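You operate a simulated robot arm through the tools that you are given. There is no shell and no other tool.

You are at the controls of a simulated robot arm. One attempt, no reset.

JOB
Switch mill 4 on and run the cycle that its display asks for.
Fine: shut the flap before the start; COLD asks for the warm-up, DUSTY for cleaning; wait till it ends.

Only the result counts: the job must be done as asked and must still hold three seconds after the hand-in. Knocking over, shifting, dropping, spilling or breaking anything else fails it.

ROBOT AND FRAMES
A 6-joint arm with a three-finger gripper, fixed in place. Base frame: the origin is on the floor under the middle of its stand, x ahead of it, y to its left, z up. Readings come in mm, degrees, newtons and seconds.
It reaches about 1213 mm from its shoulder. Its first joint turns from -166.0 to 166.0 degrees. Payload 4.89 kg.
The TCP is the grasp point between the finger pads, 30 mm short of the fingertips. In the tool frame z runs along the fingers and y along their closing line. The gripper opens to 164 mm; its body begins 125 mm behind the TCP.
Orientation is that of the tool frame in the base frame, as a unit quaternion [w, x, y, z]. With the fingers straight down and closing along the base's y, the tool's x points along the base's -x, its y along +y and its z along -z.

CONTROLS
- The arm moves only by the tool jog_arm. Its argument "moves" is a list of rows, each a list of 6 numbers: the shift along the base's x, y, z in cm, then the turn, a rotation vector about the base's x, y, z in degrees. In form: [[x, y, z, ax, ay, az], ...]. A call has 1 to 20 rows; each row is the pose to reach, as a shift and turn from the pose commanded when the call began. "gripper" is the opening, from 0 (shut) to 1 (fully open), set as the call begins (left out, the last holds). Each row takes 0.2 s and may step no farther than 50 mm and 8.6 degrees from the row before; otherwise, or with a gripper value out of range, the whole call is refused. Where a pose cannot be reached the arm comes as near as it can. A force on the tool above 40 N (or 10 N above the force at the start of the call, whichever is more), or a blocked arm, ends the call early, and 0.2 s more pass. The fingers move at their own pace (about 108 mm/s each) and stop on an object; they squeeze with about 22 N. The grip force told is the motor's: it shows also when the fingers shut on nothing. Time passes only in rows, and 0.2 s behind the last, so rows that repeat a pose let the fingers close. It gives the time, the measured TCP pose, the force on the tool (base axes), the opening and the grip force at its end, in the units of the frame above (readings bear some noise), with the torque about the TCP (base axes, N m) and any sound that the robot's microphone picked up.
- Cameras (640 x 400 px; columns grow to the right, rows downward): "scene" is fixed at [399.3, -499.7, 1617.1]; the picture's right is [0.61, -0.79, 0.00], its down [-0.62, -0.48, -0.62] and it looks along [0.49, 0.38, -0.79] (base axes); focal length 214 px, centre (320, 200). "wrist" rides on the gripper at [76, -2, -152] in the tool frame; the picture's right is [0.02, 1.00, 0.00], its down [-0.88, 0.02, -0.47] and it looks along [-0.47, 0.01, 0.88] (tool axes); focal length 247 px, centre (320, 200). There is no depth. A picture from a camera that has moved, and an enlarged one, comes with that camera's place and axes in the base frame and with its lens.
- grab_frame(camera): a new picture of that camera. It takes no simulated time.
- move_column(by): moves the trunk up (or, below 0, down) by that many mm; the arm rides with it, the base frame stays. It gives what a move gives, with no picture.
- close_up(camera, box): a new picture of the part [left, top, right, bottom] of that camera's present view, enlarged. It takes no simulated time.
- hand_in(): hands the job in; it is judged then, once.

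Nothing tells you positions but the pictures and the camera data. Unless the task says otherwise, let go and move clear before handing in.

The tools are called after "Request:" as name(argument=value, ...) on one line, values as JSON. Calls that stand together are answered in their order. jog_arm: Moves the arm, as the interface text tells. Its arguments: {"type":"object","properties":{"moves":{"type":"array"},"gripper":{"type":"number"}},"required":["moves"]} The other tools are called the same way: move_column (by) moves the trunk up or down; grab_frame (camera) takes a picture; close_up (camera, box) takes an enlarged picture of a part of a camera's view; hand_in () hands the job in.

At the start:

```text
clock: 0.0
tool_pos: [611.3, 314.2, 1405.1]
tcp_rot: [0.0, 0.0, 1.0, -0.001]
contact_force: [-0.7, -0.4, -0.4]
torque: [-0.03, -0.02, 0.01]
finger_gap: 164.2
grip_force: 0.1
trunk travel left (down, up): [-275.0, 115.0]
```

scene: 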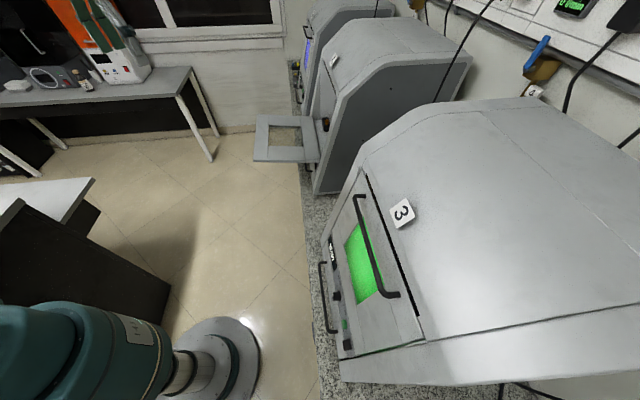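
wrist: 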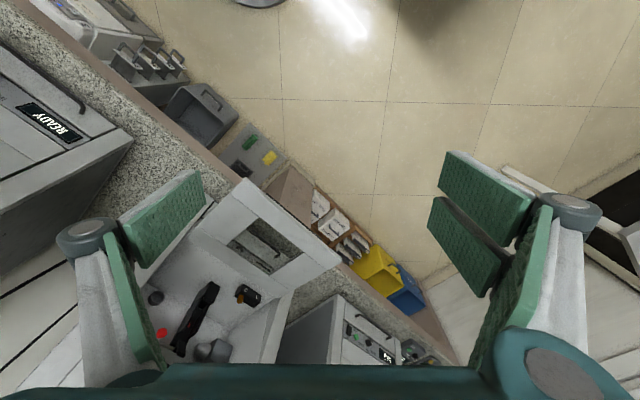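

The scene shows several mills on a bench; one has label 3, another further on with an open flap. I'll take enlarged pictures to identify mill 4 and its controls.

Request:
close_up(camera="scene", box=[240, 0, 480, 150])

Request:
close_up(camera="scene", box=[300, 170, 460, 370])

Request:
close_up(camera="wrist", box=[120, 170, 440, 370])

Request:
close_up(camera="wrist", box=[0, 0, 320, 200])

```text
2.67 times, centred on (360, 75) of scene
camera zoom: at [399.3, -499.7, 1617.1], right [0.61, -0.79, 0.0], down [-0.62, -0.48, -0.62], along [0.49, 0.38, -0.79], focal length 572 px, centre (213, 533)
```

zoom: 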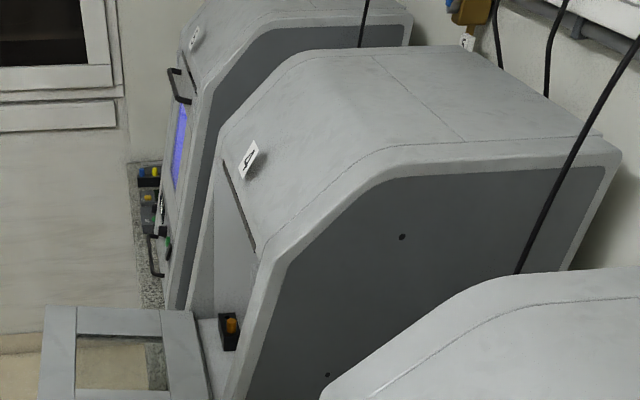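

```text
2.00 times, centred on (380, 270) of scene
camera zoom: at [399.3, -499.7, 1617.1], right [0.61, -0.79, 0.0], down [-0.62, -0.48, -0.62], along [0.49, 0.38, -0.79], focal length 429 px, centre (200, 60)
```

zoom: 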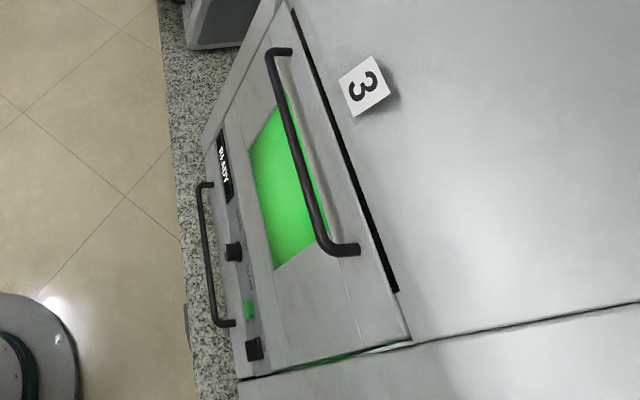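

```text
2.00 times, centred on (280, 270) of wrist
camera zoom: at [535.7, 311.8, 1555.5], right [-0.02, 1.0, 0.0], down [0.88, 0.02, 0.47], along [0.47, 0.01, -0.88], focal length 494 px, centre (400, 60)
```

zoom: 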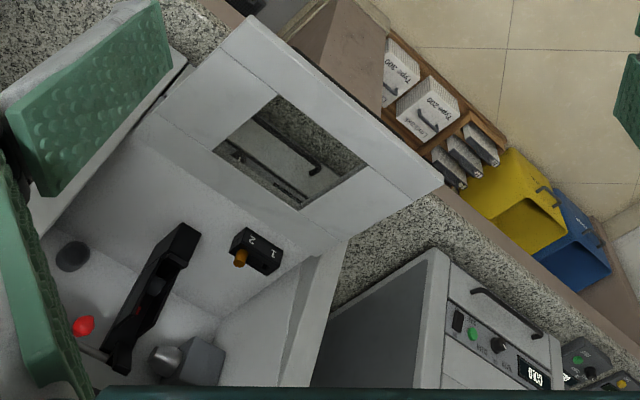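

```text
2.00 times, centred on (160, 100) of wrist
camera zoom: at [535.7, 311.8, 1555.5], right [-0.02, 1.0, 0.0], down [0.88, 0.02, 0.47], along [0.47, 0.01, -0.88], focal length 494 px, centre (640, 400)
```

zoom: 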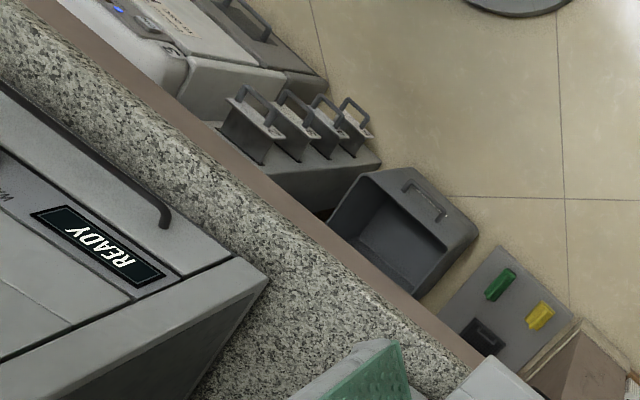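

Mill 4 is the one with the open flap; mill 3 stands on its right and mill 5 on its left. I'll enlarge further for its panel, interior and neighbours.

Request:
close_up(camera="wrist", box=[140, 260, 300, 360])

Request:
close_up(camera="wrist", box=[280, 290, 440, 390])

Request:
close_up(camera="wrist", box=[180, 170, 340, 300])

Request:
close_up(camera="scene", box=[240, 90, 340, 200])

Request:
close_up(camera="scene", box=[280, 0, 360, 110])

Request:
close_up(camera="scene", box=[310, 220, 370, 360])

```text
4.00 times, centred on (220, 310) of wrist
camera zoom: at [535.7, 311.8, 1555.5], right [-0.02, 1.0, 0.0], down [0.88, 0.02, 0.47], along [0.47, 0.01, -0.88], focal length 988 px, centre (720, -240)
```

zoom: 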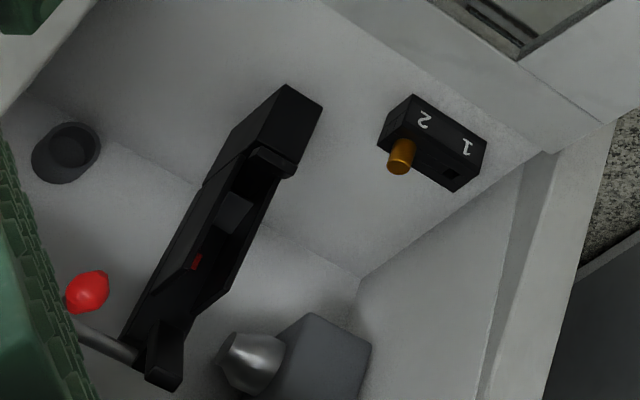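

```text
4.00 times, centred on (360, 340) of wrist
camera zoom: at [535.7, 311.8, 1555.5], right [-0.02, 1.0, 0.0], down [0.88, 0.02, 0.47], along [0.47, 0.01, -0.88], focal length 988 px, centre (160, -360)
```

zoom: 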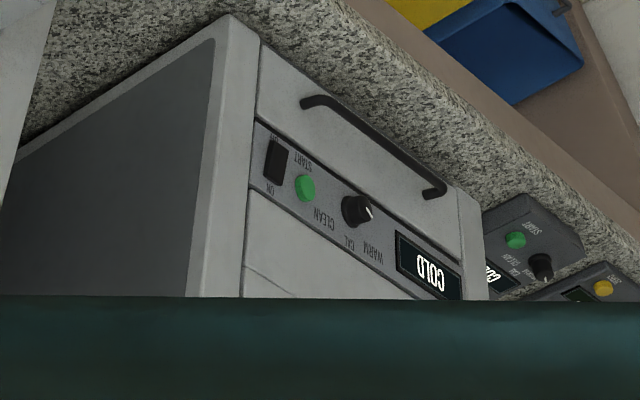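

```text
3.08 times, centred on (260, 235) of wrist
camera zoom: at [535.7, 311.8, 1555.5], right [-0.02, 1.0, 0.0], down [0.88, 0.02, 0.47], along [0.47, 0.01, -0.88], focal length 760 px, centre (505, 92)
```

zoom: 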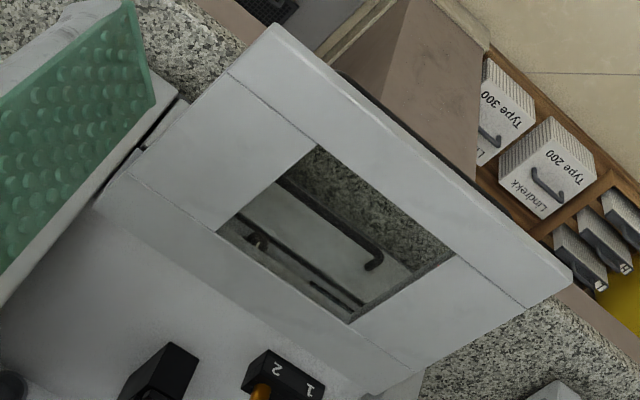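

```text
3.64 times, centred on (290, 145) of scene
camera zoom: at [399.3, -499.7, 1617.1], right [0.61, -0.79, 0.0], down [-0.62, -0.48, -0.62], along [0.49, 0.38, -0.79], focal length 780 px, centre (429, 400)
```

zoom: 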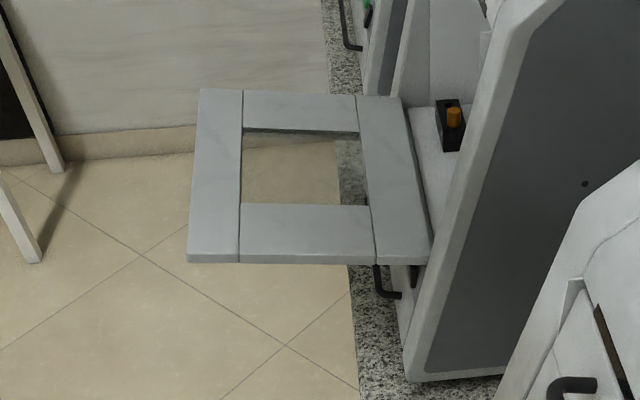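

```text
3.64 times, centred on (320, 55) of scene
camera zoom: at [399.3, -499.7, 1617.1], right [0.61, -0.79, 0.0], down [-0.62, -0.48, -0.62], along [0.49, 0.38, -0.79], focal length 780 px, centre (320, 727)
```

zoom: 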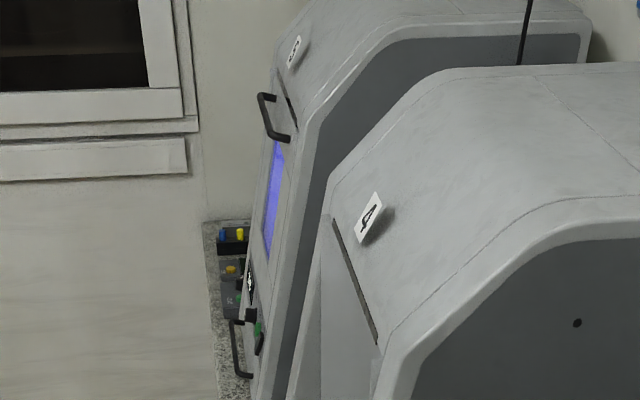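

```text
2.86 times, centred on (340, 290) of scene
camera zoom: at [399.3, -499.7, 1617.1], right [0.61, -0.79, 0.0], down [-0.62, -0.48, -0.62], along [0.49, 0.38, -0.79], focal length 613 px, centre (263, -57)
```

zoom: 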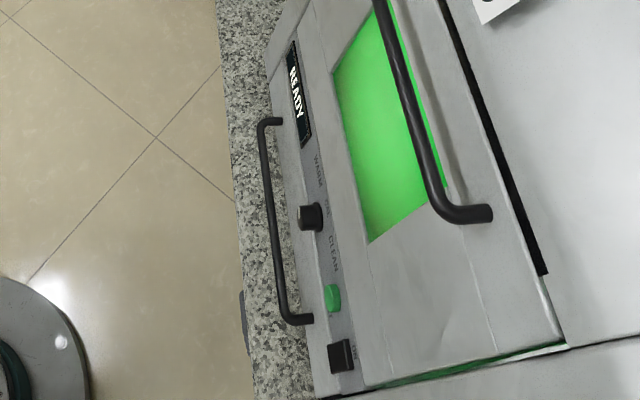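

Mill 4's flap hangs open, roughly horizontal at z≈1000; its front faces the robot diagonally (bench running along about +x+y), and its panel is hidden beneath the flap. I'll turn the tool toward the mill to get a front view of the panel, staying over the free floor.

Request:
jog_arm(moves=[[1.5, 1.5, 0, 0, 0, -7.7], [3, 3, 0, 0, 0, -15.4], [5, 4, 0, 0, 0, -23.1], [7, 6, 0, 0, 0, -30.8], [9, 7, 0, 0, 0, -38.5], [12, 9, 0, 0, 0, -45]], gripper=0)

```text
clock: 1.4
tool_pos: [729.3, 403.2, 1404.7]
tcp_rot: [0.001, 0.383, 0.924, 0.0]
contact_force: [-2.3, -1.0, 0.6]
torque: [0.08, -0.2, 0.0]
finger_gap: 0.0
grip_force: 22.2
trunk travel left (down, up): [-275.0, 115.0]
```

The arm turned cleanly by 45°. Now I pitch the tool up toward the mill and lower it in front of the bench, keeping clear of the flap.

Request:
jog_arm(moves=[[0, 0, -3, -5.3, -5.3, 0], [0, 0, -6, -10.6, -10.6, 0], [0, 0, -9, -15.9, -15.9, 0], [0, 0, -12, -21.2, -21.2, 0], [0, 0, -15, -26.5, -26.5, 0], [0, 0, -18, -31.8, -31.8, 0], [0, 0, -21, -37.1, -37.1, 0], [0, 0, -24, -42.4, -42.4, 0]])

Request:
grab_frame(camera="wrist")

Request:
grab_frame(camera="scene")

```text
clock: 3.2
tool_pos: [730.7, 403.2, 1165.3]
tcp_rot: [0.463, 0.331, 0.8, -0.19]
contact_force: [-0.8, -1.0, -0.6]
torque: [0.12, 0.03, 0.16]
finger_gap: 0.0
grip_force: 21.6
trunk travel left (down, up): [-275.0, 115.0]
```

```text
taken
camera wrist: at [611.1, 522.0, 1173.8], right [0.7, 0.71, -0.02], down [0.03, -0.01, 1.0], along [0.71, -0.7, -0.03], focal length 247 px, centre (320, 200)
```

wrist: 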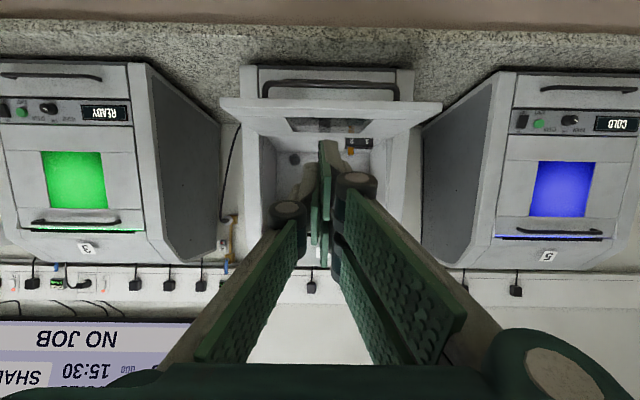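

```text
taken
```

scene: 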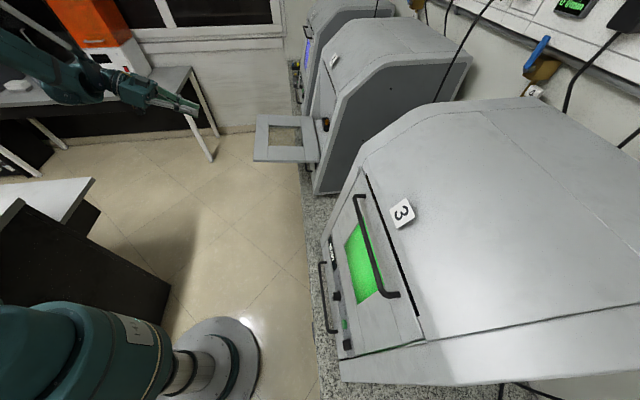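

Now I have an upside-down front view: mill 3 left (READY), mill 4 in the middle with its flap open, mill 5 right (COLD). I'll enlarge each panel for geometry and labels.

Request:
close_up(camera="wrist", box=[210, 50, 450, 200])

Request:
close_up(camera="wrist", box=[490, 65, 640, 160])

Request:
close_up(camera="wrist", box=[0, 60, 220, 260])

Request:
close_up(camera="wrist", box=[480, 65, 640, 265])

```text
2.67 times, centred on (330, 125) of wrist
camera zoom: at [611.1, 522.0, 1173.8], right [0.7, 0.71, -0.02], down [0.03, -0.01, 1.0], along [0.71, -0.7, -0.03], focal length 659 px, centre (293, 400)
```

zoom: 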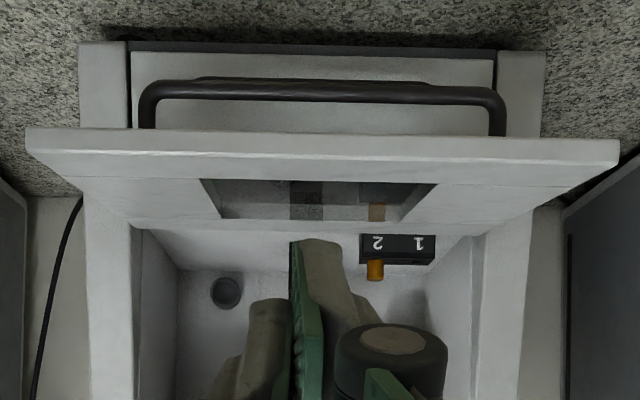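

```text
4.21 times, centred on (565, 112) of wrist
camera zoom: at [611.1, 522.0, 1173.8], right [0.7, 0.71, -0.02], down [0.03, -0.01, 1.0], along [0.71, -0.7, -0.03], focal length 1040 px, centre (-712, 568)
```

zoom: 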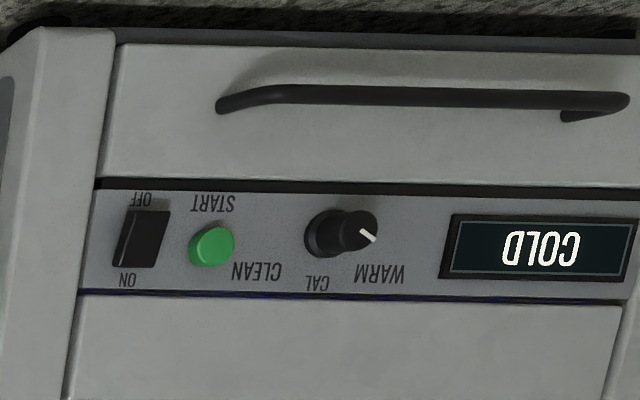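

```text
2.00 times, centred on (110, 160) of wrist
camera zoom: at [611.1, 522.0, 1173.8], right [0.7, 0.71, -0.02], down [0.03, -0.01, 1.0], along [0.71, -0.7, -0.03], focal length 494 px, centre (740, 280)
```

zoom: 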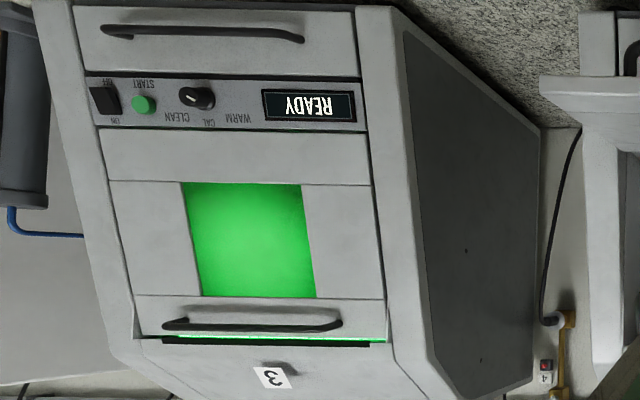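

```text
2.00 times, centred on (560, 165) of wrist
camera zoom: at [611.1, 522.0, 1173.8], right [0.7, 0.71, -0.02], down [0.03, -0.01, 1.0], along [0.71, -0.7, -0.03], focal length 494 px, centre (-160, 270)
```

zoom: 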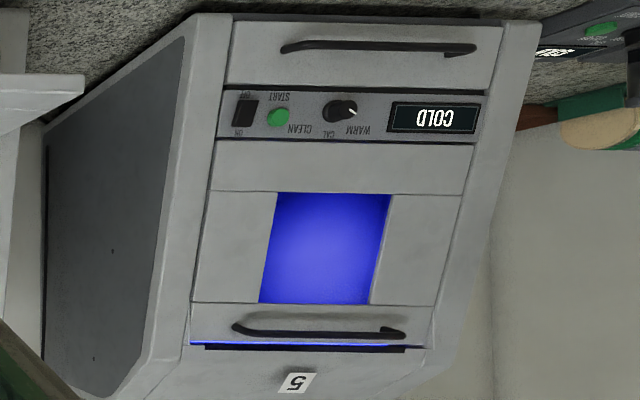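

There is a wall fixture labelled "4" beside mill 4's cable. I'll look closer at it and at the similar ones in the scene view before going on.

Request:
close_up(camera="wrist", box=[200, 200, 264, 300])

Request:
close_up(camera="scene", box=[500, 20, 600, 120])

Request:
close_up(camera="scene", box=[390, 0, 490, 60])

Request:
close_up(camera="wrist", box=[0, 260, 200, 400])

Request:
close_up(camera="wrist", box=[400, 250, 640, 340])

```text
4.00 times, centred on (232, 250) of wrist
camera zoom: at [611.1, 522.0, 1173.8], right [0.7, 0.71, -0.02], down [0.03, -0.01, 1.0], along [0.71, -0.7, -0.03], focal length 988 px, centre (672, 0)
```

zoom: 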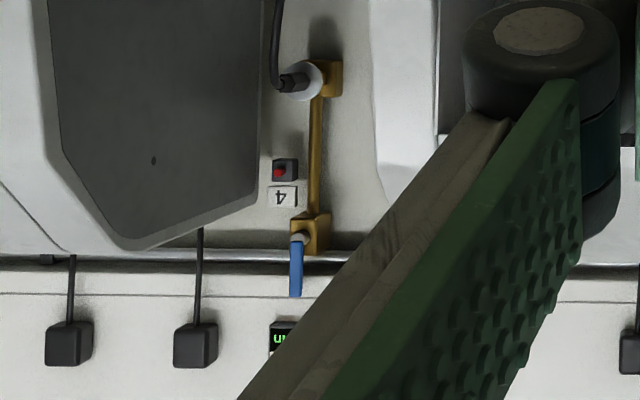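

```text
4.00 times, centred on (550, 70) of scene
camera zoom: at [399.3, -499.7, 1617.1], right [0.61, -0.79, 0.0], down [-0.62, -0.48, -0.62], along [0.49, 0.38, -0.79], focal length 858 px, centre (-600, 720)
```

zoom: 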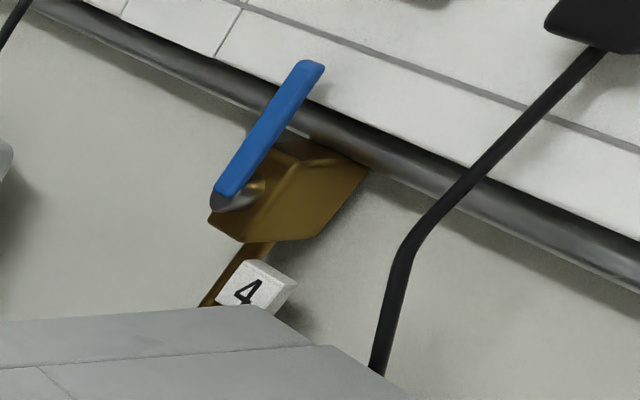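

```text
6.40 times, centred on (440, 30) of scene
camera zoom: at [399.3, -499.7, 1617.1], right [0.61, -0.79, 0.0], down [-0.62, -0.48, -0.62], along [0.49, 0.38, -0.79], focal length 1373 px, centre (-448, 1288)
```

zoom: 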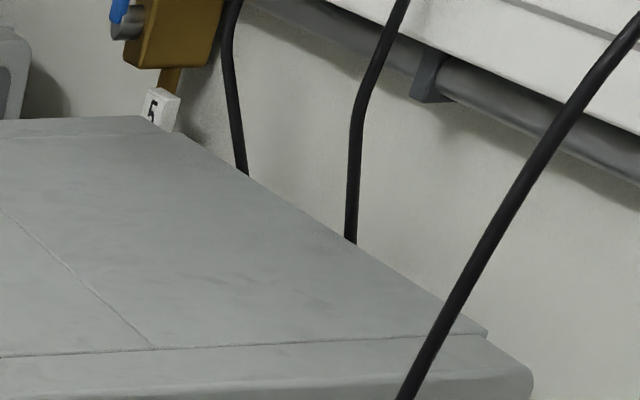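

```text
2.86 times, centred on (100, 330) of wrist
camera zoom: at [611.1, 522.0, 1173.8], right [0.7, 0.71, -0.02], down [0.03, -0.01, 1.0], along [0.71, -0.7, -0.03], focal length 706 px, centre (949, -171)
```

zoom: 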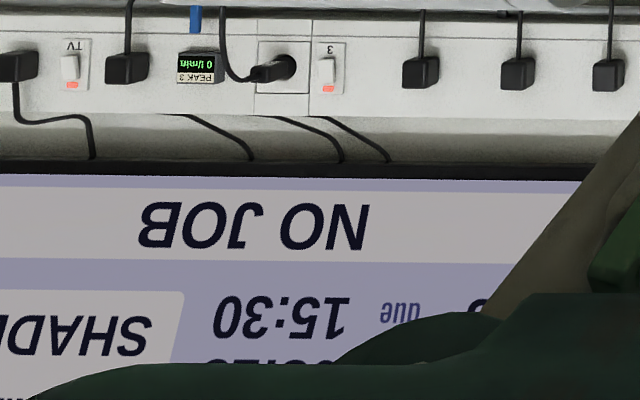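

```text
2.67 times, centred on (520, 295) of wrist
camera zoom: at [611.1, 522.0, 1173.8], right [0.7, 0.71, -0.02], down [0.03, -0.01, 1.0], along [0.71, -0.7, -0.03], focal length 659 px, centre (-213, -53)
```

zoom: 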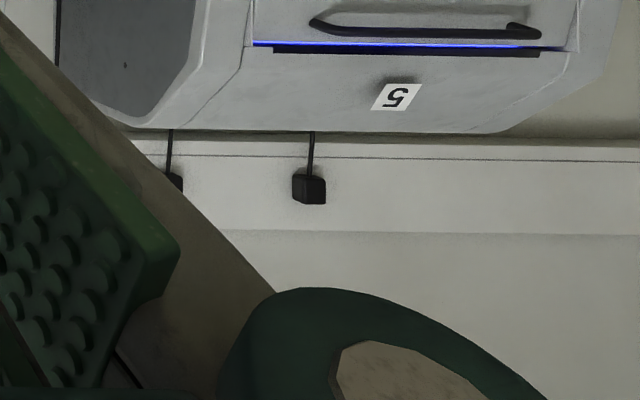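

The air/power wall fittings look like background for now; mill 4's panel (display, knob WARM/CAL/CLEAN, START, ON/OFF) should mirror its neighbours. I'll lower the hand to look under the open flap at mill 4's own panel.

Request:
jog_arm(moves=[[-3, -3, -3, 0, 0, 0], [-6, -6, -6, 0, 0, 0], [-9, -9, -10, 0, 0, 0], [-11, -11, -14, 0, 0, 0], [-11, -11, -17, 0, 0, 0]])

Request:
grab_frame(camera="wrist")

Request:
grab_frame(camera="scene")

```text
refused: row 1 steps farther than a row can; nothing moved
```

```text
taken
camera wrist: at [611.1, 522.0, 1173.8], right [0.7, 0.71, -0.02], down [0.03, -0.01, 1.0], along [0.71, -0.7, -0.03], focal length 247 px, centre (320, 200)
```

wrist: 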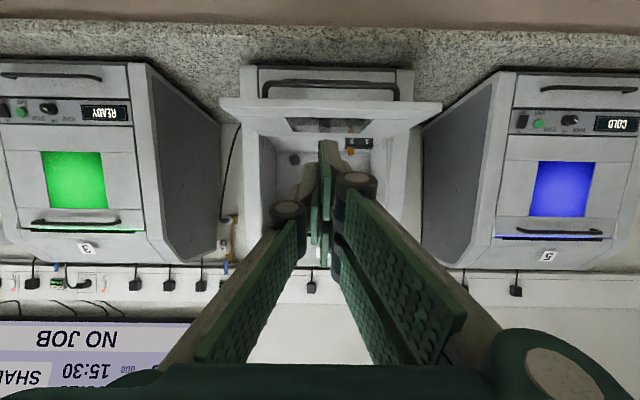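

```text
taken
```

scene: 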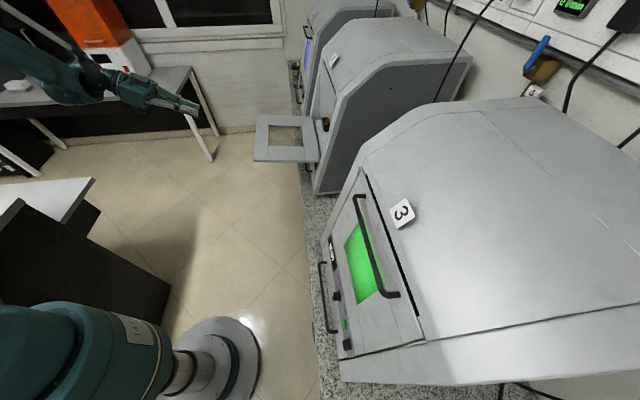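

The step was slightly too long, so nothing moved. I repeat the move with smaller steps.

Request:
jog_arm(moves=[[-2.5, -2.5, -3, 0, 0, 0], [-5, -5, -6, 0, 0, 0], [-7.5, -7.5, -9, 0, 0, 0], [-10, -10, -12, 0, 0, 0], [-11, -11, -15, 0, 0, 0], [-11, -11, -17, 0, 0, 0]])

Request:
grab_frame(camera="wrist")

Request:
grab_frame(camera="scene")

```text
clock: 4.6
tool_pos: [619.7, 292.4, 995.7]
tcp_rot: [0.462, 0.332, 0.8, -0.192]
contact_force: [-0.3, -0.8, 0.6]
torque: [0.05, 0.03, 0.07]
finger_gap: 0.1
grip_force: 22.6
trunk travel left (down, up): [-275.0, 115.0]
```

```text
taken
camera wrist: at [498.5, 411.1, 1004.3], right [0.7, 0.71, -0.02], down [0.04, -0.01, 1.0], along [0.71, -0.7, -0.03], focal length 247 px, centre (320, 200)
```

wrist: 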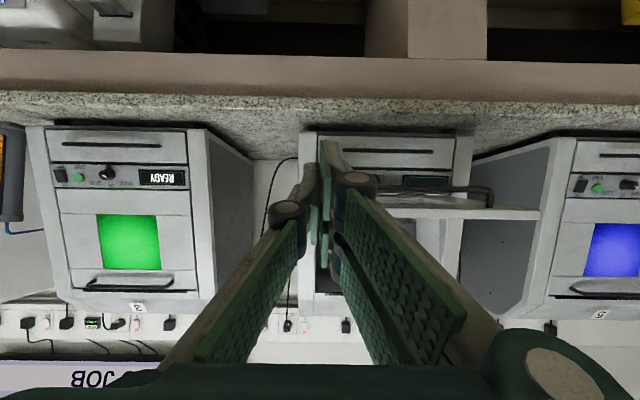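

```text
taken
```

scene: 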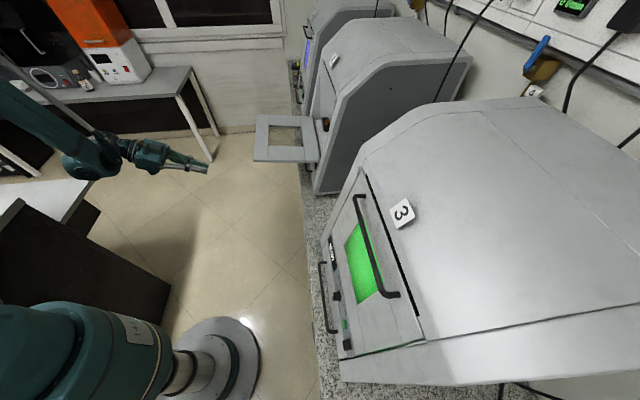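

Now the panel under the flap is partly visible. I enlarge it.

Request:
close_up(camera="wrist", box=[310, 130, 550, 280])

Request:
close_up(camera="wrist", box=[330, 160, 450, 220])

Request:
close_up(camera="wrist", box=[240, 250, 360, 350])

Request:
close_up(camera="wrist", box=[20, 120, 260, 340])

```text
2.67 times, centred on (430, 205) of wrist
camera zoom: at [498.5, 411.1, 1004.3], right [0.7, 0.71, -0.02], down [0.04, -0.01, 1.0], along [0.71, -0.7, -0.03], focal length 659 px, centre (27, 187)
```

zoom: 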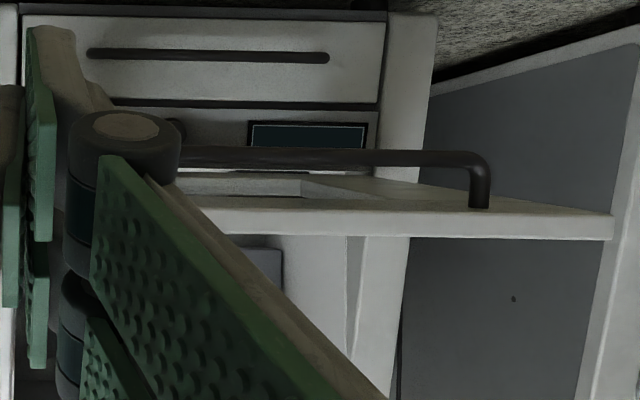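

```text
5.33 times, centred on (390, 190) of wrist
camera zoom: at [498.5, 411.1, 1004.3], right [0.7, 0.71, -0.02], down [0.04, -0.01, 1.0], along [0.71, -0.7, -0.03], focal length 1317 px, centre (-53, 253)
```

zoom: 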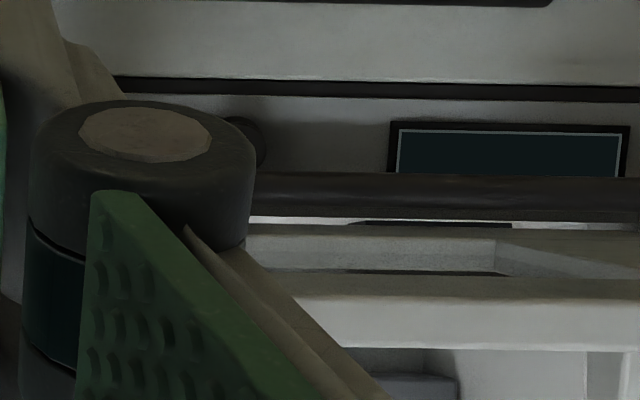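

```text
4.00 times, centred on (300, 300) of wrist
camera zoom: at [498.5, 411.1, 1004.3], right [0.7, 0.71, -0.02], down [0.04, -0.01, 1.0], along [0.71, -0.7, -0.03], focal length 988 px, centre (400, -200)
```

zoom: 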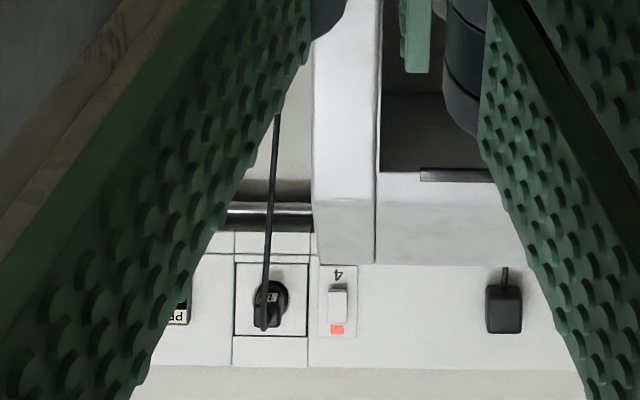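

```text
1.82 times, centred on (140, 230) of wrist
camera zoom: at [498.5, 411.1, 1004.3], right [0.7, 0.71, -0.02], down [0.04, -0.01, 1.0], along [0.71, -0.7, -0.03], focal length 449 px, centre (647, 146)
```

zoom: 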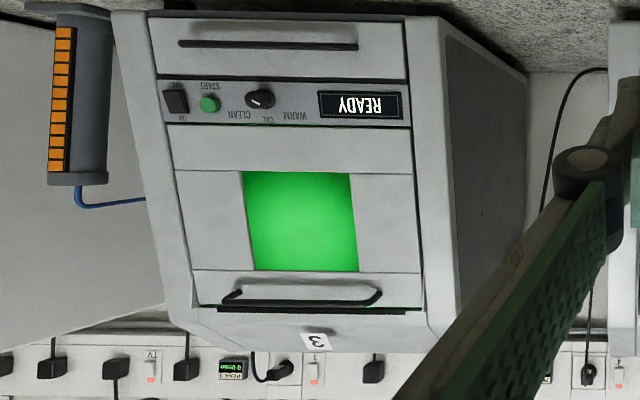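

Mill 4's display is dark, so the mill is off. I'll study the finger shape (closed) in both views before touching the flap.

Request:
close_up(camera="scene", box=[110, 120, 230, 195])

Request:
close_up(camera="wrist", box=[240, 130, 400, 280])

```text
5.33 times, centred on (170, 158) of scene
camera zoom: at [399.3, -499.7, 1617.1], right [0.61, -0.79, 0.0], down [-0.62, -0.48, -0.62], along [0.49, 0.38, -0.79], focal length 1144 px, centre (1120, 427)
```

zoom: 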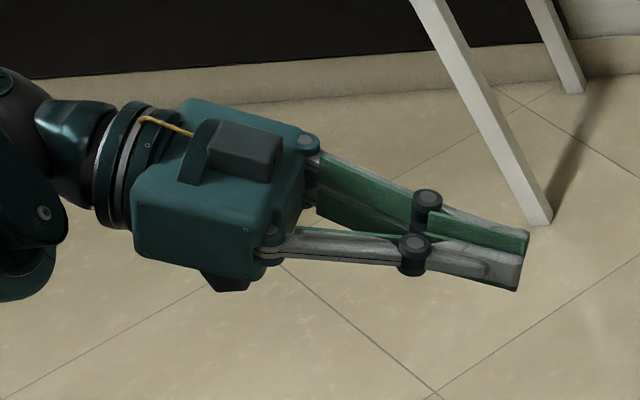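

```text
2.67 times, centred on (320, 205) of wrist
camera zoom: at [498.5, 411.1, 1004.3], right [0.7, 0.71, -0.02], down [0.04, -0.01, 1.0], along [0.71, -0.7, -0.03], focal length 659 px, centre (320, 187)
```

zoom: 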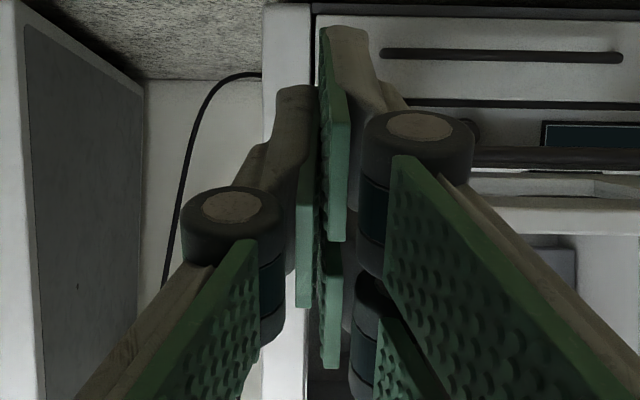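

The fingers form a blunt closed cluster about 66 × 35 mm. I take the flap hinge at d≈727 mm (distance toward the bench), z≈967, the flap's outer edge at d≈457, z≈1000, with its handle bar underneath. I'll level the tool and bring it low in front of the flap's right-hand frame.

Request:
jog_arm(moves=[[3.1, -0.3, -2, -5.3, -5.3, 0], [6.2, -0.6, -4, -10.6, -10.6, 0], [9.3, -1.0, -6, -15.9, -15.9, 0], [12.5, -1.3, -8.1, -21.2, -21.2, 0]])

Request:
grab_frame(camera="wrist")

Request:
grab_frame(camera="scene")

```text
clock: 5.6
tool_pos: [787.1, 322.3, 940.1]
tcp_rot: [0.653, 0.272, 0.653, -0.272]
contact_force: [-2.1, 0.0, 0.2]
torque: [0.14, 0.13, 0.18]
finger_gap: 0.2
grip_force: 21.8
out of reach, approached as far as the arm can: row 1, 2, 3, 4
trunk travel left (down, up): [-275.0, 115.0]
```

```text
taken
camera wrist: at [680.1, 429.2, 862.6], right [0.71, 0.7, -0.02], down [-0.32, 0.35, 0.88], along [0.63, -0.62, 0.47], focal length 247 px, centre (320, 200)
```

wrist: 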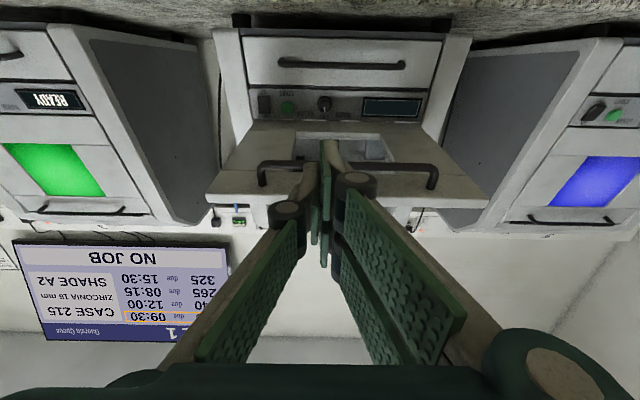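

```text
taken
```

scene: 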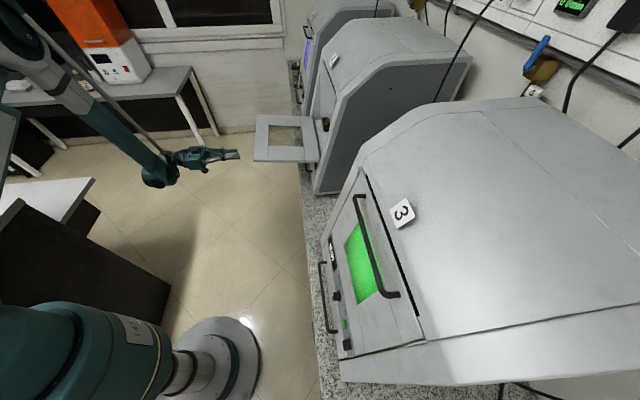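

The arm stopped a little short of the commanded pose (s≈784, d≈329, z≈940) but the panel of mill 4 is now in view. I enlarge it to read the switch, knob and handle.

Request:
close_up(camera="wrist", box=[240, 80, 440, 130])

Request:
close_up(camera="wrist", box=[240, 85, 360, 160])

Request:
close_up(camera="wrist", box=[190, 20, 510, 220])

Request:
close_up(camera="scene", box=[130, 100, 330, 225])

```text
3.20 times, centred on (340, 105) of wrist
camera zoom: at [680.1, 429.2, 862.6], right [0.71, 0.7, -0.02], down [-0.32, 0.35, 0.88], along [0.63, -0.62, 0.47], focal length 790 px, centre (256, 504)
```

zoom: 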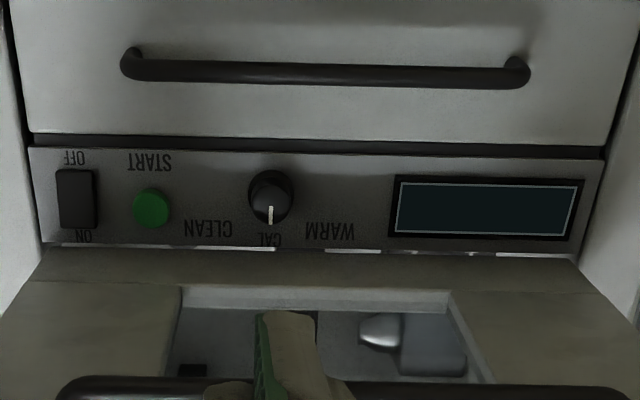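

```text
5.33 times, centred on (300, 122) of wrist
camera zoom: at [680.1, 429.2, 862.6], right [0.71, 0.7, -0.02], down [-0.32, 0.35, 0.88], along [0.63, -0.62, 0.47], focal length 1317 px, centre (427, 613)
```

zoom: 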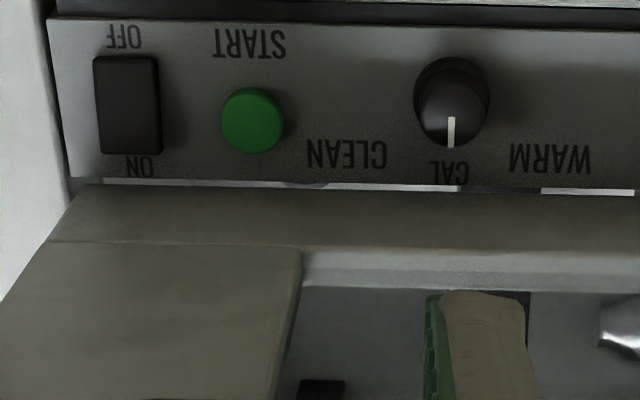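

```text
2.00 times, centred on (350, 120) of wrist
camera zoom: at [680.1, 429.2, 862.6], right [0.71, 0.7, -0.02], down [-0.32, 0.35, 0.88], along [0.63, -0.62, 0.47], focal length 494 px, centre (260, 360)
```

zoom: 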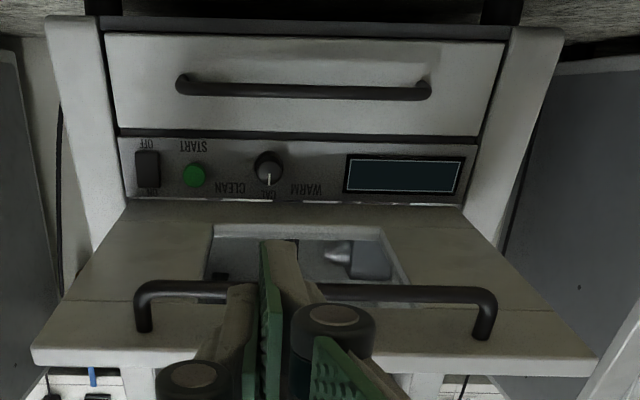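

```text
3.20 times, centred on (230, 162) of scene
camera zoom: at [399.3, -499.7, 1617.1], right [0.61, -0.79, 0.0], down [-0.62, -0.48, -0.62], along [0.49, 0.38, -0.79], focal length 686 px, centre (608, 320)
```

zoom: 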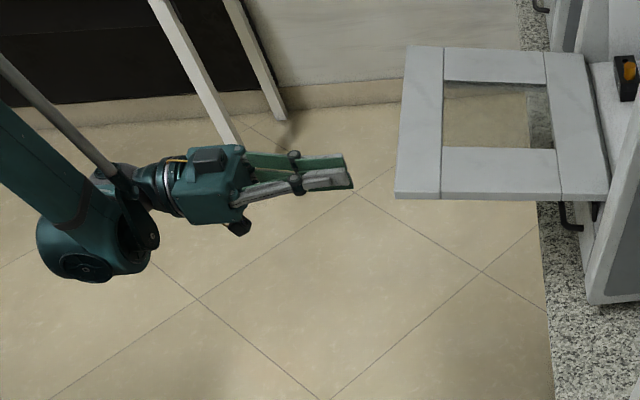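

Mill 4's knob points at CAL, and its switch, START button and dark display are now located. I nudge forward (toward the mill) to leave what seems a wrist singularity, and see which commanded pose holds.

Request:
jog_arm(moves=[[1.7, -1.7, 0, 0, 0, 0], [3.5, -3.5, 0, 0, 0, 0]])

```text
clock: 6.2
tool_pos: [822.4, 288.6, 939.3]
tcp_rot: [0.653, 0.271, 0.653, -0.271]
contact_force: [-0.9, 0.1, 0.3]
torque: [0.03, 0.03, 0.01]
finger_gap: 0.0
grip_force: 21.6
trunk travel left (down, up): [-275.0, 115.0]
```

The arm is responding normally again (s≈785, d≈377, z≈939). Now I go down and slide the closed fingers under the open flap toward its right-hand frame.

Request:
jog_arm(moves=[[0, 0, -3, 0, 0, 0], [1.4, -4.2, -3, 0, 0, 0], [2.8, -8.5, -3, 0, 0, 0], [4.3, -12.9, -3, 0, 0, 0]])

Request:
grab_frame(camera="wrist")

Request:
grab_frame(camera="scene")

```text
clock: 7.2
tool_pos: [903.9, 178.7, 927.7]
tcp_rot: [0.652, 0.272, 0.654, -0.272]
contact_force: [0.3, 1.7, 0.4]
torque: [0.03, 0.01, -0.09]
finger_gap: 0.1
grip_force: 22.0
out of reach, approached as far as the arm can: row 1, 2, 3, 4
trunk travel left (down, up): [-275.0, 115.0]
```

```text
taken
camera wrist: at [796.9, 286.6, 849.7], right [0.71, 0.71, -0.02], down [-0.32, 0.35, 0.88], along [0.63, -0.62, 0.47], focal length 247 px, centre (320, 200)
```

wrist: 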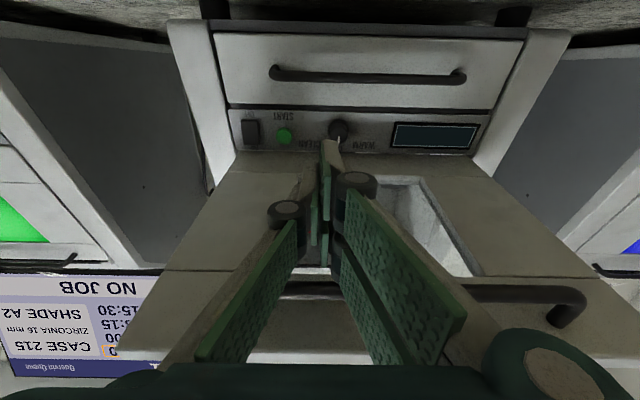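

```text
taken
```

scene: 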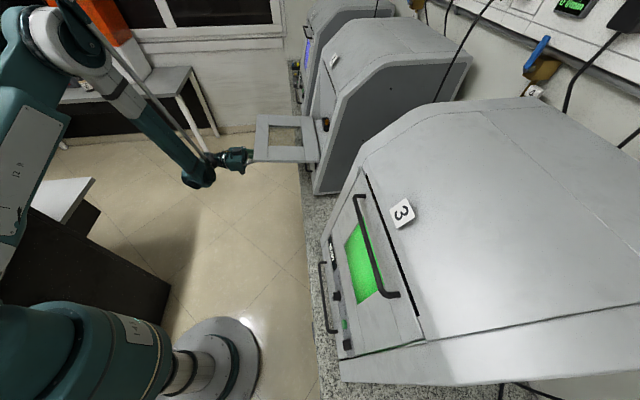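

The fingers are under the flap without contact (s≈766, d≈513, z≈928), but the arm is too folded to go lower or further right. Lowering the trunk by 100 mm should give it room; the fingers are still in front of the bench edge.

Request:
move_column(by=-100)

```text
clock: 8.5
tool_pos: [906.5, 178.4, 827.3]
tcp_rot: [0.652, 0.272, 0.654, -0.271]
contact_force: [-0.2, -1.6, -0.2]
torque: [-0.02, 0.0, 0.02]
finger_gap: 0.2
grip_force: 22.1
trunk travel left (down, up): [-175.0, 215.0]
```

Trunk lowered cleanly. Now I bring the hand back up and to the right-hand frame under the flap, stopping below the handle bar.

Request:
jog_arm(moves=[[-2.2, -1.0, 3.5, 0, 0, 0], [-4.3, -2.0, 7, 0, 0, 0], [-4.3, -2.0, 8, 0, 0, 0]])

Request:
grab_frame(camera="wrist")

Request:
close_up(camera="scene", box=[160, 80, 360, 205])

```text
clock: 9.3
tool_pos: [864.2, 160.0, 908.8]
tcp_rot: [0.65, 0.274, 0.654, -0.273]
contact_force: [0.7, -0.3, -1.2]
torque: [-0.05, -0.06, -0.11]
finger_gap: 0.1
grip_force: 21.8
out of reach, approached as far as the arm can: row 1, 2, 3
trunk travel left (down, up): [-175.0, 215.0]
```

```text
taken
camera wrist: at [757.6, 266.5, 832.1], right [0.71, 0.7, -0.02], down [-0.32, 0.35, 0.88], along [0.63, -0.62, 0.47], focal length 247 px, centre (320, 200)
```

wrist: 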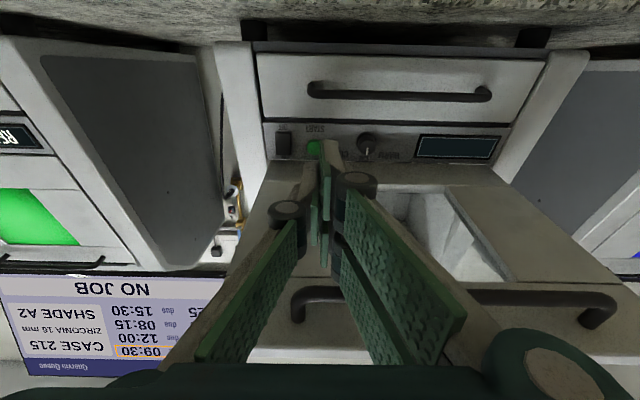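

```text
3.20 times, centred on (260, 142) of scene
camera zoom: at [399.3, -499.7, 1617.1], right [0.61, -0.79, 0.0], down [-0.62, -0.48, -0.62], along [0.49, 0.38, -0.79], focal length 686 px, centre (512, 384)
```

zoom: 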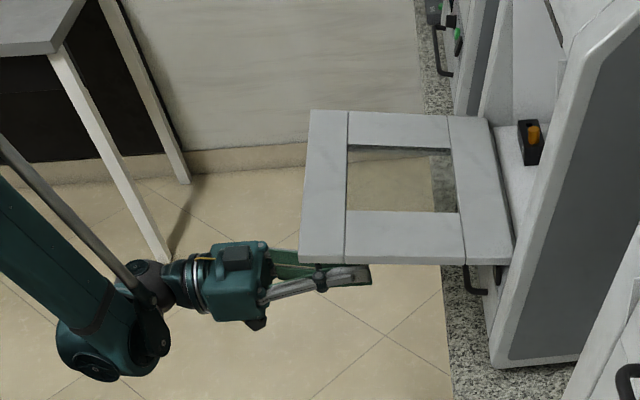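

The fingers are right where wanted under the flap's right frame (s≈724, d≈498, z≈909). I now lift gently so they take the handle/flap from below, and check.

Request:
jog_arm(moves=[[0, 0, 1.5, 0, 0, 0], [0.1, -0.1, 3, 0, 0, 0], [0.3, -0.3, 4.5, 0, 0, 0], [0.5, -0.5, 6, 0, 0, 0]])

Request:
grab_frame(camera="wrist")

Request:
close_up(camera="scene", box=[160, 80, 360, 205])

```text
clock: 10.3
tool_pos: [870.1, 155.0, 970.2]
tcp_rot: [0.652, 0.272, 0.653, -0.272]
contact_force: [-0.2, 0.7, -1.5]
torque: [-0.03, -0.05, -0.07]
finger_gap: 0.0
grip_force: 22.3
trunk travel left (down, up): [-175.0, 215.0]
```

```text
taken
camera wrist: at [763.0, 261.6, 892.4], right [0.71, 0.7, -0.02], down [-0.32, 0.35, 0.88], along [0.63, -0.62, 0.47], focal length 247 px, centre (320, 200)
```

wrist: 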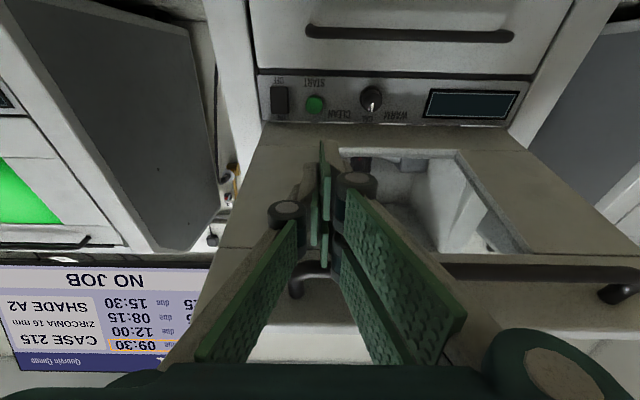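

```text
3.20 times, centred on (260, 142) of scene
camera zoom: at [399.3, -499.7, 1617.1], right [0.61, -0.79, 0.0], down [-0.62, -0.48, -0.62], along [0.49, 0.38, -0.79], focal length 686 px, centre (512, 384)
```

zoom: 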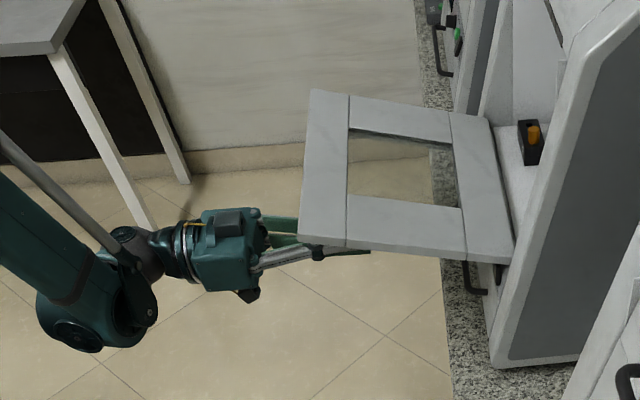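

The flap rises with the hand at almost no force. I continue along the arc around its hinge up to about 60°.

Request:
jog_arm(moves=[[0.24, -0.24, 2.0, 0, 0, 0], [0.74, -0.74, 4.2, 0, 0, 0], [1.44, -1.44, 6.7, 0, 0, 0], [2.36, -2.36, 8.7, 0, 0, 0], [3.56, -3.56, 10.5, 0, 0, 0], [4.98, -4.98, 12.2, 0, 0, 0], [6.46, -6.46, 13.7, 0, 0, 0]])

Request:
grab_frame(camera="wrist")

Request:
close_up(camera="scene", box=[160, 80, 360, 205])

```text
clock: 11.9
tool_pos: [932.8, 90.8, 1106.9]
tcp_rot: [0.652, 0.271, 0.654, -0.271]
contact_force: [0.2, 0.2, -0.2]
torque: [0.0, 0.04, -0.02]
finger_gap: 0.0
grip_force: 22.3
trunk travel left (down, up): [-175.0, 215.0]
```

```text
taken
camera wrist: at [826.1, 196.6, 1029.2], right [0.71, 0.7, -0.02], down [-0.32, 0.35, 0.88], along [0.63, -0.62, 0.47], focal length 247 px, centre (320, 200)
```

wrist: 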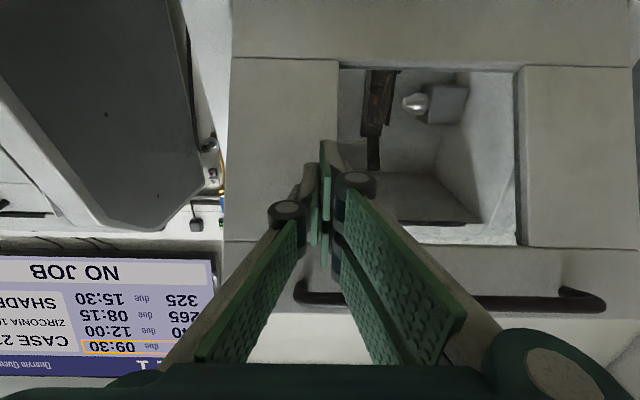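

```text
3.20 times, centred on (260, 142) of scene
camera zoom: at [399.3, -499.7, 1617.1], right [0.61, -0.79, 0.0], down [-0.62, -0.48, -0.62], along [0.49, 0.38, -0.79], focal length 686 px, centre (512, 384)
```

zoom: 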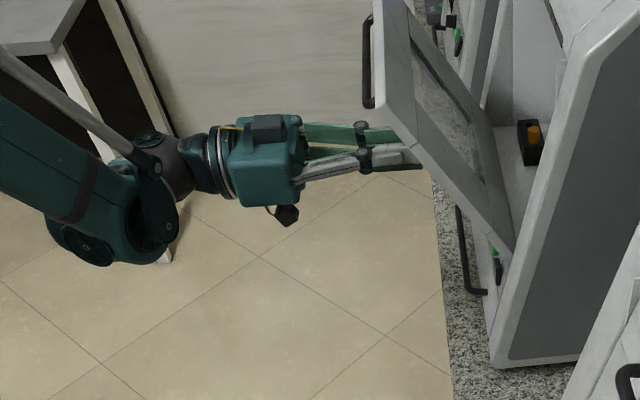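

The flap is at about 60° and following. I continue the arc to near-vertical and then close the rest more slowly.

Request:
jog_arm(moves=[[1.74, -1.74, 1.1, 0, 0, 0], [3.5, -3.5, 2.0, 0, 0, 0], [5.27, -5.27, 2.4, 0, 0, 0], [6.69, -6.69, 2.7, 0, 0, 0], [7.4, -7.4, 2.7, 0, 0, 0], [8.0, -8.0, 2.7, 0, 0, 0]])

Request:
grab_frame(camera="wrist")

Request:
close_up(camera="scene", box=[200, 40, 400, 165])

```text
clock: 13.3
tool_pos: [1012.7, 10.4, 1134.1]
tcp_rot: [0.652, 0.272, 0.653, -0.272]
contact_force: [-0.2, 0.5, 0.4]
torque: [0.01, 0.05, 0.01]
finger_gap: 0.0
grip_force: 45.0
trunk travel left (down, up): [-175.0, 215.0]
```

```text
taken
camera wrist: at [906.0, 117.0, 1056.2], right [0.71, 0.7, -0.02], down [-0.32, 0.35, 0.88], along [0.63, -0.62, 0.47], focal length 247 px, centre (320, 200)
```

wrist: 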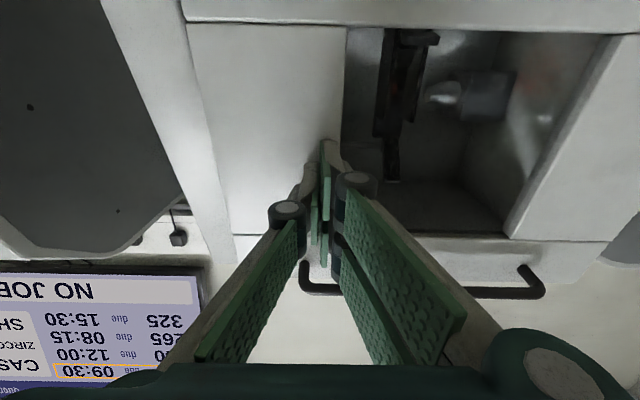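

```text
3.20 times, centred on (300, 102) of scene
camera zoom: at [399.3, -499.7, 1617.1], right [0.61, -0.79, 0.0], down [-0.62, -0.48, -0.62], along [0.49, 0.38, -0.79], focal length 686 px, centre (384, 512)
```

zoom: 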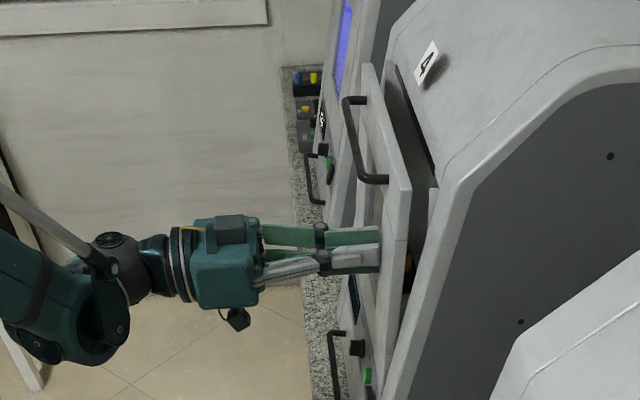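

The flap is almost closed, about 10° left. I push on in small steps, letting the force limit stop me when it seats.

Request:
jog_arm(moves=[[0.35, -0.35, 0, 0, 0, 0], [0.71, -0.71, 0, 0, 0, 0], [1.06, -1.06, 0, 0, 0, 0], [1.41, -1.41, 0, 0, 0, 0], [1.77, -1.77, 0, 0, 0, 0], [2.12, -2.12, 0, 0, 0, 0]])

Request:
grab_frame(camera="wrist")

Request:
close_up(camera="scene", box=[200, 40, 400, 165])

```text
clock: 14.6
tool_pos: [1029.7, -3.2, 1132.7]
tcp_rot: [0.652, 0.272, 0.654, -0.272]
contact_force: [-14.7, 11.7, 6.6]
torque: [0.17, 0.34, 0.01]
finger_gap: 0.0
grip_force: 45.0
trunk travel left (down, up): [-175.0, 215.0]
stopped in row 6: the force on the tool passed its limit at 50 N (the readings are from after the stop); the commanded pose is now the measured one
```

```text
taken
camera wrist: at [921.7, 103.2, 1056.7], right [0.71, 0.71, -0.02], down [-0.32, 0.35, 0.88], along [0.63, -0.62, 0.47], focal length 247 px, centre (320, 200)
```

wrist: 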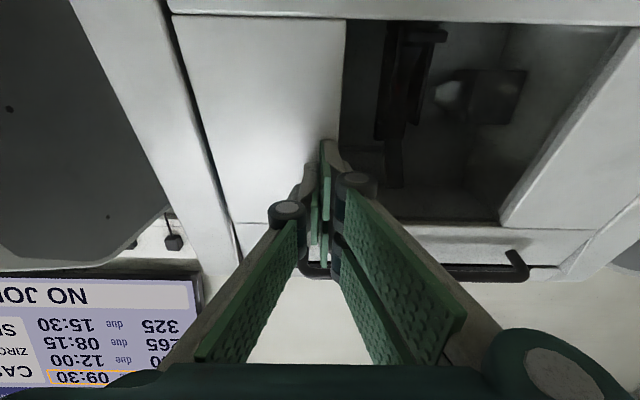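

```text
3.20 times, centred on (300, 102) of scene
camera zoom: at [399.3, -499.7, 1617.1], right [0.61, -0.79, 0.0], down [-0.62, -0.48, -0.62], along [0.49, 0.38, -0.79], focal length 686 px, centre (384, 512)
```

zoom: 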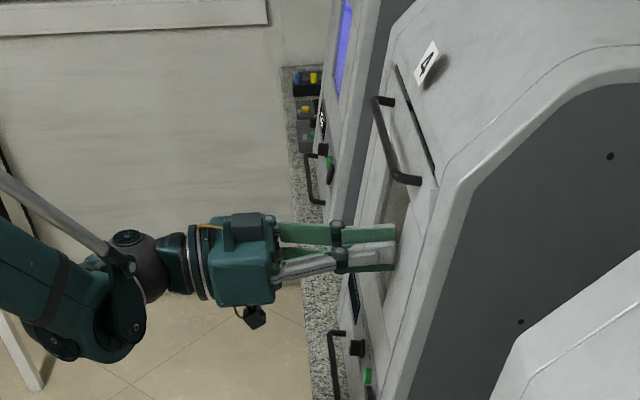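

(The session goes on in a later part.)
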